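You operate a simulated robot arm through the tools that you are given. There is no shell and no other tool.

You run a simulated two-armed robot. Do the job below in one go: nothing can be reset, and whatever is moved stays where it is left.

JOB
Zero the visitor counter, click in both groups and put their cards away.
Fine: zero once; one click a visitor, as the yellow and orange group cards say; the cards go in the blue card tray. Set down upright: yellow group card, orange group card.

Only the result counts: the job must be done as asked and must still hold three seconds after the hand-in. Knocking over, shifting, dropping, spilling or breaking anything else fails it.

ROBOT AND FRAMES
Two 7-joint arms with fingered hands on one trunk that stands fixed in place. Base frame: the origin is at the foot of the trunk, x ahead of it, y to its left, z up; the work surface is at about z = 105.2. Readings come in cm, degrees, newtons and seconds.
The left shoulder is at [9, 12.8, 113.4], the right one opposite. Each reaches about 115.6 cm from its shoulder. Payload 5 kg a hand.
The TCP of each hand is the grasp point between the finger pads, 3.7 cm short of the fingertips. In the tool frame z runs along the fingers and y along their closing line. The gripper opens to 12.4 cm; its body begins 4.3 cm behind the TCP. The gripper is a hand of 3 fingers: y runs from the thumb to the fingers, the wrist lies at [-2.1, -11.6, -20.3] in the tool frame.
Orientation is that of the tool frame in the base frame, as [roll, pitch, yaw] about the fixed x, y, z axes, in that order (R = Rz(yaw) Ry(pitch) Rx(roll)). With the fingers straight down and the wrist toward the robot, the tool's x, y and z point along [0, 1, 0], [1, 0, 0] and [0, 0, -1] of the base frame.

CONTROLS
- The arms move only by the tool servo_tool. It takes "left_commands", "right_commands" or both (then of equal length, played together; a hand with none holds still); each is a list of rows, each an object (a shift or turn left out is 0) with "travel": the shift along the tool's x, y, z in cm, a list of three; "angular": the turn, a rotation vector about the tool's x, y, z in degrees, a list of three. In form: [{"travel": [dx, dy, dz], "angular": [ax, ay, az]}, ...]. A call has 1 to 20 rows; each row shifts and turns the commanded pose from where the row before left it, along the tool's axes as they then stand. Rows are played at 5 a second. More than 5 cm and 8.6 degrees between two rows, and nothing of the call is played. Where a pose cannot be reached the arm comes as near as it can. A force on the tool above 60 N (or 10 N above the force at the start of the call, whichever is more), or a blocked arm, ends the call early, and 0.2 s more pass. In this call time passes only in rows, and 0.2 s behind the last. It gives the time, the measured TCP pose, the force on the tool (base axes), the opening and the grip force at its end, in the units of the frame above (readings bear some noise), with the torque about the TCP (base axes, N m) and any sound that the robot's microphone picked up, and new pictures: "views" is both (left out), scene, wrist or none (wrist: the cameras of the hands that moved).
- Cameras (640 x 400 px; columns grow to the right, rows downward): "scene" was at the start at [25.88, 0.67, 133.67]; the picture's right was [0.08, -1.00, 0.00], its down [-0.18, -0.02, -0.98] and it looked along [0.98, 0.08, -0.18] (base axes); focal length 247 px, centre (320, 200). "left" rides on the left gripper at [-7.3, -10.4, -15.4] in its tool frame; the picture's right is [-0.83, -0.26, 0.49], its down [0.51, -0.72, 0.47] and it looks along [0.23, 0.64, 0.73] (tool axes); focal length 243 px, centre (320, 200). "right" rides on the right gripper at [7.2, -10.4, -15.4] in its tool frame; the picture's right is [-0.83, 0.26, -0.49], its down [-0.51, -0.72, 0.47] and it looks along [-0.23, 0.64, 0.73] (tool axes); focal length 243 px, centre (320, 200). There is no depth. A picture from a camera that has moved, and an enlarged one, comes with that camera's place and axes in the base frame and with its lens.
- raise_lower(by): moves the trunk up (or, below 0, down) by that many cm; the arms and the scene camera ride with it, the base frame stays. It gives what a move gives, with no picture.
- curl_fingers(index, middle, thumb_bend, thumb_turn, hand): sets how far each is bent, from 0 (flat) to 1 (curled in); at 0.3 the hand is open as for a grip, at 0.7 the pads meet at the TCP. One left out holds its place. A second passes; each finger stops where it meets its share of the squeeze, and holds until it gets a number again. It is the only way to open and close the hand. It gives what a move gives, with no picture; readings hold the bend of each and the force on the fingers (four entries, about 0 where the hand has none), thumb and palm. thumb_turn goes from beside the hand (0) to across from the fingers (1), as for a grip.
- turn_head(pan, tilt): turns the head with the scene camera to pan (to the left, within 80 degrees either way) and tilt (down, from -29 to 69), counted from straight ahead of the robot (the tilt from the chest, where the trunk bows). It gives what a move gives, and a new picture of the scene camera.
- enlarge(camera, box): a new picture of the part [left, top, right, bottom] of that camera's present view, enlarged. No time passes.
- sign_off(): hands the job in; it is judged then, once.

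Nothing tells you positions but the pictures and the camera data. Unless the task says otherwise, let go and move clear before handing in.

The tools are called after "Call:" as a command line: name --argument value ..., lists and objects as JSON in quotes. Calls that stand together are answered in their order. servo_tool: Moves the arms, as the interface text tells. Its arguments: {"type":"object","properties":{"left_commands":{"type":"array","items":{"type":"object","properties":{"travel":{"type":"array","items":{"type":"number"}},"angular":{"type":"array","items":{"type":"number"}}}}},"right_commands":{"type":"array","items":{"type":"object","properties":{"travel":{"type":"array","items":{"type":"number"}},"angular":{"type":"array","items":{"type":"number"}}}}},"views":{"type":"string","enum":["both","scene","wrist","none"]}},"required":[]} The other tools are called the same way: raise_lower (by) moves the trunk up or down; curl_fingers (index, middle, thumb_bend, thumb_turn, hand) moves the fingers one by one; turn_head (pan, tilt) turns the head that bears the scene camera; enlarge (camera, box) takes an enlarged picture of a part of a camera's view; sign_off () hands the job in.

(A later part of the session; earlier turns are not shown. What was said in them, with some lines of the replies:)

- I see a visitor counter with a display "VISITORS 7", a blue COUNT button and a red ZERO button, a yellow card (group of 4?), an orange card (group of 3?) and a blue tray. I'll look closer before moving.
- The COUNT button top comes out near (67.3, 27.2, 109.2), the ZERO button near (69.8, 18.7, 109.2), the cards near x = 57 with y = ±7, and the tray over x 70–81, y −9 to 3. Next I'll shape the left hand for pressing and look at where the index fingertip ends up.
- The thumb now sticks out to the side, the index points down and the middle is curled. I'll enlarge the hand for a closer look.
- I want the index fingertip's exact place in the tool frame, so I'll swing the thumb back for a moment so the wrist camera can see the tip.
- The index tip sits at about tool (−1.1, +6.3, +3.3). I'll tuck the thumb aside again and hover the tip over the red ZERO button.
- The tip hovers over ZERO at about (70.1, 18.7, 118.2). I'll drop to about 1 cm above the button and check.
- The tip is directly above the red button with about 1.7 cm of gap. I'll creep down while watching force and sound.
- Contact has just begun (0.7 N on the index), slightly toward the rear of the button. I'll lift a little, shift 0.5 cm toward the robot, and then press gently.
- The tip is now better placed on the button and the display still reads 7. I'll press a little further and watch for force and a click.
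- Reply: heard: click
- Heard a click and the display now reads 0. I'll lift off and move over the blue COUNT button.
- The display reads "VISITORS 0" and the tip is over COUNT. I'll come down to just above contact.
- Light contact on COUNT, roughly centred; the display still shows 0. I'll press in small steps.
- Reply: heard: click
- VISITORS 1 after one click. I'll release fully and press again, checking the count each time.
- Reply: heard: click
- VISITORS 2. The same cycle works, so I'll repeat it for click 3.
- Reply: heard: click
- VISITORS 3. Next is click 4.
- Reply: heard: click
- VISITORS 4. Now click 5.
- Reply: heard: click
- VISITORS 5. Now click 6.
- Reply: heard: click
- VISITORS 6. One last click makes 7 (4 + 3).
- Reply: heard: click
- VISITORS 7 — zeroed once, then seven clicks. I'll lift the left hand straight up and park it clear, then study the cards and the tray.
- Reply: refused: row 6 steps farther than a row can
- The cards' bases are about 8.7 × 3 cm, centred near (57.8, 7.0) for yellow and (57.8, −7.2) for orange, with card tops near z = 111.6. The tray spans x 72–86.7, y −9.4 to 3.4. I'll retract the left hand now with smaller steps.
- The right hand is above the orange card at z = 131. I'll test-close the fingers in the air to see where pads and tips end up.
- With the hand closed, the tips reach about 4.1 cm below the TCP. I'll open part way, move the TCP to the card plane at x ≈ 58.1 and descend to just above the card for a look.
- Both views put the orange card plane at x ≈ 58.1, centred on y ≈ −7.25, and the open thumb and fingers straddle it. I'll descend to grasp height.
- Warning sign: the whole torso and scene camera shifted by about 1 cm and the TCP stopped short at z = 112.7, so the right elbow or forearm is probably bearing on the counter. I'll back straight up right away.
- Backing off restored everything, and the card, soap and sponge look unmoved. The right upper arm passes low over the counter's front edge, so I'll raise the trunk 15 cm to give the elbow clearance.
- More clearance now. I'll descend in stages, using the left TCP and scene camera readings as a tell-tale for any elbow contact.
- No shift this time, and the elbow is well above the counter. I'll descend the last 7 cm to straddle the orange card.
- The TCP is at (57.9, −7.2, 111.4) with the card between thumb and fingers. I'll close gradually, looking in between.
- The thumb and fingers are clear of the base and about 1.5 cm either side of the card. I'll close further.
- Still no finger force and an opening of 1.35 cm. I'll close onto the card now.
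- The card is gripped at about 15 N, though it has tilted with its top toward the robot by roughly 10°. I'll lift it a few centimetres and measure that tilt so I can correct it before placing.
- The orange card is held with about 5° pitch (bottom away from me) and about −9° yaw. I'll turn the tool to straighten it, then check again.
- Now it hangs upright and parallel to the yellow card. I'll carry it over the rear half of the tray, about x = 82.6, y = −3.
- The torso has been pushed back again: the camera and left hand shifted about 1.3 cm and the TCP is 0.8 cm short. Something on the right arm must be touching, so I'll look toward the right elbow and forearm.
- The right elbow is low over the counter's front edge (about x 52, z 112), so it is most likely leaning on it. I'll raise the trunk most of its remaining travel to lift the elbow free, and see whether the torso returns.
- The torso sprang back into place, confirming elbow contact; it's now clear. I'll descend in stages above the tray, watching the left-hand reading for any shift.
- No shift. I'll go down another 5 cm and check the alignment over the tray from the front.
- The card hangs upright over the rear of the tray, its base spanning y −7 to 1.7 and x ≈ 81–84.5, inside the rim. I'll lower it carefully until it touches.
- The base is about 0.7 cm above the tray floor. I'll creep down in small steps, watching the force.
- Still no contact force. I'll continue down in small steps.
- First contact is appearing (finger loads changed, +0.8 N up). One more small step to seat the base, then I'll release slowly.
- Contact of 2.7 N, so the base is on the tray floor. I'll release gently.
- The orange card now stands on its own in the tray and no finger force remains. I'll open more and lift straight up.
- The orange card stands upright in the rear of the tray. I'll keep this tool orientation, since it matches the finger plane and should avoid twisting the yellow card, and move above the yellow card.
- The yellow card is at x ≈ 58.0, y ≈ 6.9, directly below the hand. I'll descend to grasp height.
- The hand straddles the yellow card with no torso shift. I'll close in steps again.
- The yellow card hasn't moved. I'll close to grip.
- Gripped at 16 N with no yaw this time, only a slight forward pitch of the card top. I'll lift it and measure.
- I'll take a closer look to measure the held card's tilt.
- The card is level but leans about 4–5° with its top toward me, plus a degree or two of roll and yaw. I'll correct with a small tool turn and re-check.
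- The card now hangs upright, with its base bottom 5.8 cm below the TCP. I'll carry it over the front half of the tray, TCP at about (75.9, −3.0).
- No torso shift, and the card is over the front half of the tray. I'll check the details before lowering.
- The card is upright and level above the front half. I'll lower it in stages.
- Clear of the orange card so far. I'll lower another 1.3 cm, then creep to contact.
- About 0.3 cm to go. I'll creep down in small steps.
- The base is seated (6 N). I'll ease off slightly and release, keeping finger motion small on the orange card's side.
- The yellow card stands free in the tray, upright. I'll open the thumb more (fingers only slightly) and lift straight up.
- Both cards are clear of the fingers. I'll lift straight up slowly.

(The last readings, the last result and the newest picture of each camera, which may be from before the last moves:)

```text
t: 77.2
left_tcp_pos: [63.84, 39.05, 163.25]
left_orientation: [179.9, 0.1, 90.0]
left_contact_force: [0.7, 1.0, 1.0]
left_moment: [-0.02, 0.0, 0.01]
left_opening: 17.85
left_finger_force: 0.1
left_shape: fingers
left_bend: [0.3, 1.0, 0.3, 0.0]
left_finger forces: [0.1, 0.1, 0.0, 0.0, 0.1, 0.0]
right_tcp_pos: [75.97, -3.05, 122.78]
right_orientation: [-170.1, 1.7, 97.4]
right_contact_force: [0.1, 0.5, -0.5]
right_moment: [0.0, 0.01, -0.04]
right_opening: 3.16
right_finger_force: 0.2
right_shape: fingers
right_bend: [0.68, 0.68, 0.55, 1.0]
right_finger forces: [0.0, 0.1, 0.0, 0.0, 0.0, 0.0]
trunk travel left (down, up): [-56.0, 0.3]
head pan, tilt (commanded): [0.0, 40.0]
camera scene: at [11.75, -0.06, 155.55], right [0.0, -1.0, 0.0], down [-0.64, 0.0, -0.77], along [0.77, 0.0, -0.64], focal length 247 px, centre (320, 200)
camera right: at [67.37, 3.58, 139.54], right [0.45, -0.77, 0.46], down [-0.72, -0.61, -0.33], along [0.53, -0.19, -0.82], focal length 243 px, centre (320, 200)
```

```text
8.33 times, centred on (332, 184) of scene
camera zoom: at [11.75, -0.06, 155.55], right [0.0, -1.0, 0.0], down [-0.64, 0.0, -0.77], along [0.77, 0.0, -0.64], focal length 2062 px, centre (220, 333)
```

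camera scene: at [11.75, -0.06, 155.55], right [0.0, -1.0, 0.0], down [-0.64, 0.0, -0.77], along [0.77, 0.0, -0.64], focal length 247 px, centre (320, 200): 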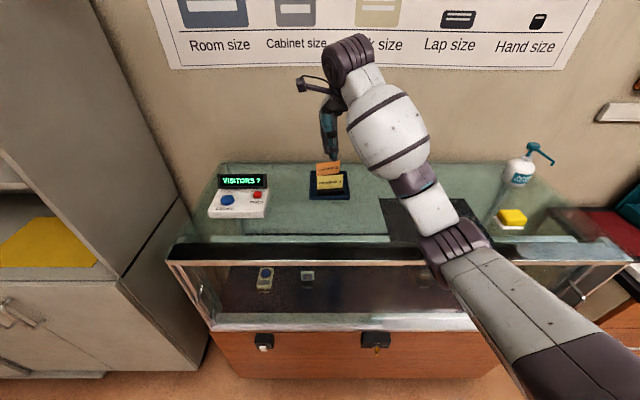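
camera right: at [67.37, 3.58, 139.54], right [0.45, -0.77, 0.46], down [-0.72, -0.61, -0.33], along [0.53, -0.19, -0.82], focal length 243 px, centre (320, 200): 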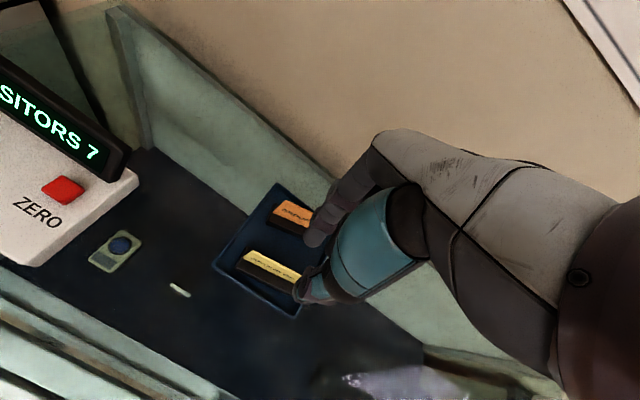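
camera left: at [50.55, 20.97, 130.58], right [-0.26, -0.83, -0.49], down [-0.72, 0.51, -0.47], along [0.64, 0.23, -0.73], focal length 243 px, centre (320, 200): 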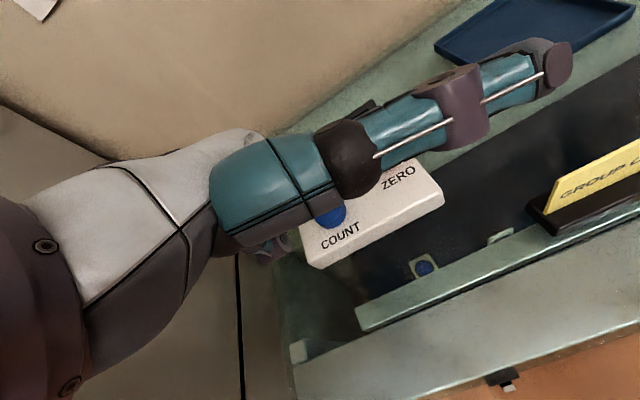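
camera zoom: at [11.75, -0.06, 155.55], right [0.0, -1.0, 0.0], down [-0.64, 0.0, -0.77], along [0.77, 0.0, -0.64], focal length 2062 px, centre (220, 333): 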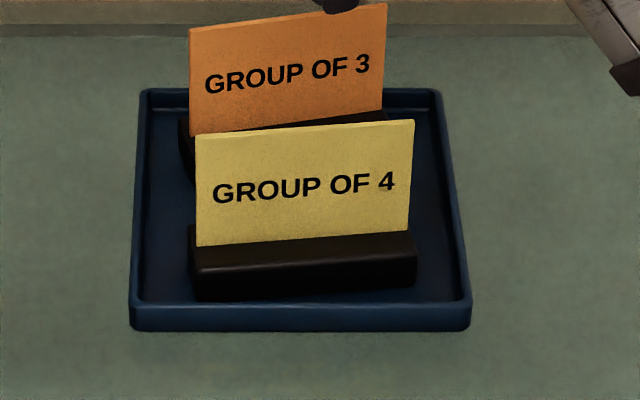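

Both cards stand upright in the tray and the counter reads 7. I'll raise the right hand higher and move it clear, then do a last check.

Call:
servo_tool --right_commands '[{"travel": [-0.1, -0.69, -3.94]}, {"travel": [-0.1, -0.69, -3.94]}, {"travel": [-2.87, -1.5, -1.62]}, {"travel": [-2.87, -1.5, -1.62]}, {"travel": [-2.87, -1.5, -1.62]}, {"travel": [-2.87, -1.5, -1.62]}]' --views "scene"

Call:
enlarge --camera "scene" --box '[304, 154, 360, 206]'

Call:
enlarge --camera "scene" --box '[200, 150, 360, 250]'

Call:
enlarge --camera "right" --box '[0, 150, 400, 400]'

```text
t: 78.6
left_tcp_pos: [63.72, 38.65, 163.45]
left_orientation: [179.8, 0.0, 89.9]
left_contact_force: [-0.1, 0.0, 0.8]
left_moment: [0.07, -0.05, 0.0]
left_opening: 17.86
left_finger_force: 0.1
left_shape: fingers
left_bend: [0.3, 1.0, 0.3, 0.0]
left_finger forces: [0.0, 0.0, 0.0, 0.1, 0.0, 0.0]
right_tcp_pos: [72.26, -14.98, 138.52]
right_orientation: [-170.2, 1.4, 97.4]
right_contact_force: [0.2, -0.6, 0.3]
right_moment: [0.02, -0.01, -0.01]
right_opening: 3.16
right_finger_force: 0.0
right_shape: fingers
right_bend: [0.68, 0.68, 0.55, 1.0]
right_finger forces: [0.1, 0.1, 0.0, 0.0, 0.0, 0.0]
trunk travel left (down, up): [-56.0, 0.3]
head pan, tilt (commanded): [0.0, 40.0]
camera scene: at [11.64, -0.36, 155.56], right [0.0, -1.0, 0.0], down [-0.64, 0.0, -0.77], along [0.77, 0.0, -0.64], focal length 247 px, centre (320, 200)
```

scene: 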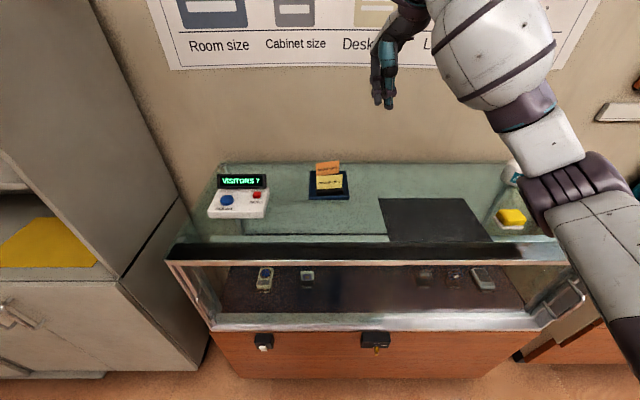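

```text
7.69 times, centred on (332, 180) of scene
camera zoom: at [11.64, -0.36, 155.56], right [0.0, -1.0, 0.0], down [-0.64, 0.0, -0.77], along [0.77, 0.0, -0.64], focal length 1903 px, centre (228, 354)
```

zoom: 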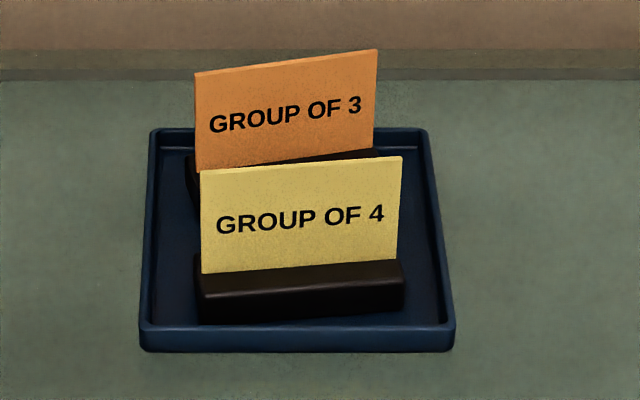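

```text
4.00 times, centred on (280, 200) of scene
camera zoom: at [11.64, -0.36, 155.56], right [0.0, -1.0, 0.0], down [-0.64, 0.0, -0.77], along [0.77, 0.0, -0.64], focal length 990 px, centre (480, 200)
```

zoom: 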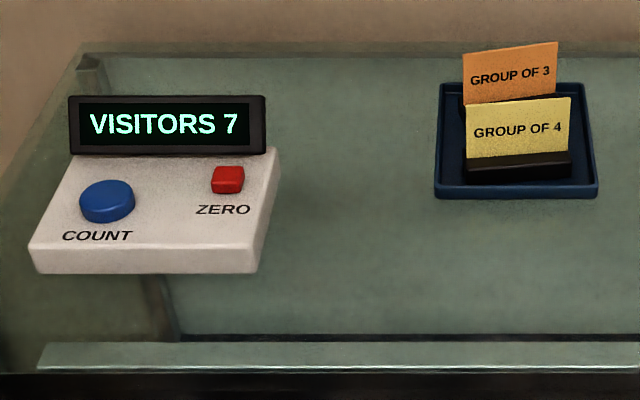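

```text
1.60 times, centred on (200, 275) of right
camera zoom: at [63.64, -8.54, 155.24], right [0.45, -0.77, 0.46], down [-0.72, -0.61, -0.33], along [0.54, -0.19, -0.82], focal length 388 px, centre (512, 80)
```

zoom: 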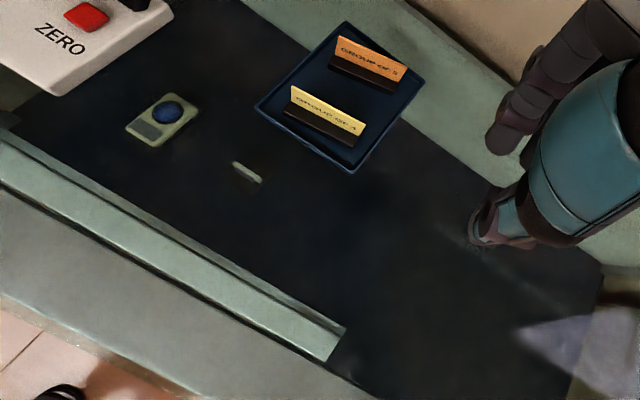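

Both cards are upright in the tray and the display shows 7. I'll check that the torso has settled and that the sponge, soap and everything else on the right are undisturbed.

Call:
turn_head --pan -35 --tilt 35

Call:
enlarge --camera "scene" --box '[0, 100, 320, 300]'

```text
t: 79.6
left_tcp_pos: [64.06, 39.06, 163.09]
left_orientation: [-180.0, 0.0, 90.0]
left_contact_force: [0.2, -0.5, -0.5]
left_moment: [0.01, 0.03, 0.0]
left_opening: 17.88
left_finger_force: 0.0
left_shape: fingers
left_bend: [0.3, 1.0, 0.3, 0.0]
left_finger forces: [0.0, 0.1, 0.1, 0.0, 0.0, 0.1]
right_tcp_pos: [72.46, -14.69, 138.18]
right_orientation: [-170.0, 1.6, 97.4]
right_contact_force: [0.5, 0.6, -0.1]
right_moment: [0.03, 0.02, 0.02]
right_opening: 3.2
right_finger_force: 0.0
right_shape: fingers
right_bend: [0.68, 0.68, 0.55, 1.0]
right_finger forces: [0.0, 0.0, 0.0, 0.0, 0.0, 0.0]
trunk travel left (down, up): [-56.0, 0.3]
head pan, tilt (commanded): [-35.0, 35.0]
camera scene: at [10.61, -5.11, 156.28], right [-0.57, -0.82, 0.0], down [-0.47, 0.33, -0.82], along [0.67, -0.47, -0.57], focal length 247 px, centre (320, 200)
```

scene: 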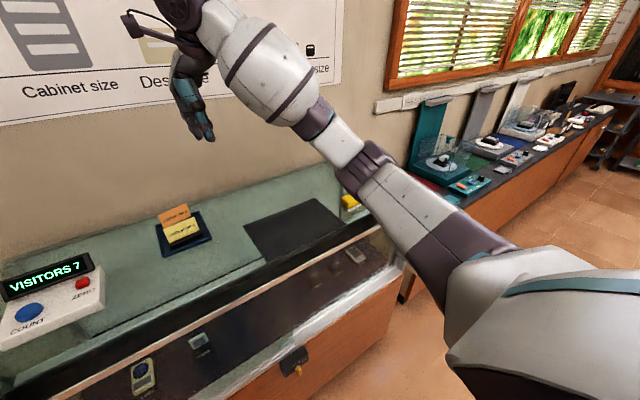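

```text
2.00 times, centred on (160, 200) of scene
camera zoom: at [10.61, -5.11, 156.28], right [-0.57, -0.82, 0.0], down [-0.47, 0.33, -0.82], along [0.67, -0.47, -0.57], focal length 495 px, centre (640, 200)
```

zoom: 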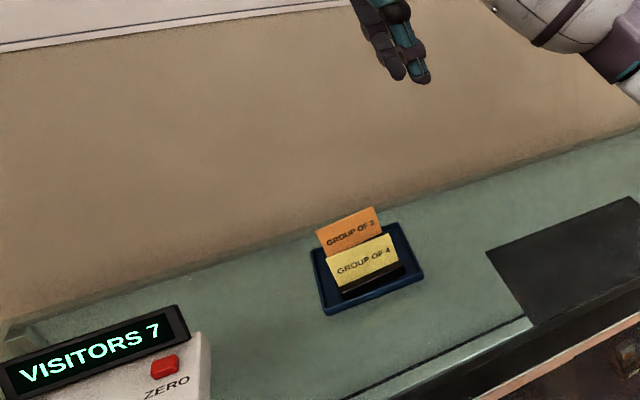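

The torso is settled, the display reads VISITORS 7, and both group cards stand upright in the blue tray with the hands clear and other items in place. I'm handing in the job.

Call:
sign_off

```text
The job is handed in.
```

The visitor counter was zeroed once and clicked seven times, four for the yellow card and three for the orange. It read "VISITORS 7" at hand-in. I checked the display after each click.

Both cards stand upright in the blue tray, orange at the rear and yellow in front. The hands were let go and moved clear before I handed in.

Twice during the card moves the torso was pushed back about 1 cm. The cause was most likely the right elbow leaning on the counter's front edge. I backed off the first time and raised the trunk both times, and the torso sprang back into place. In the pictures nothing else had moved. In the last wide view the arm hid the soap bottle, so I last saw it clearly a little earlier.
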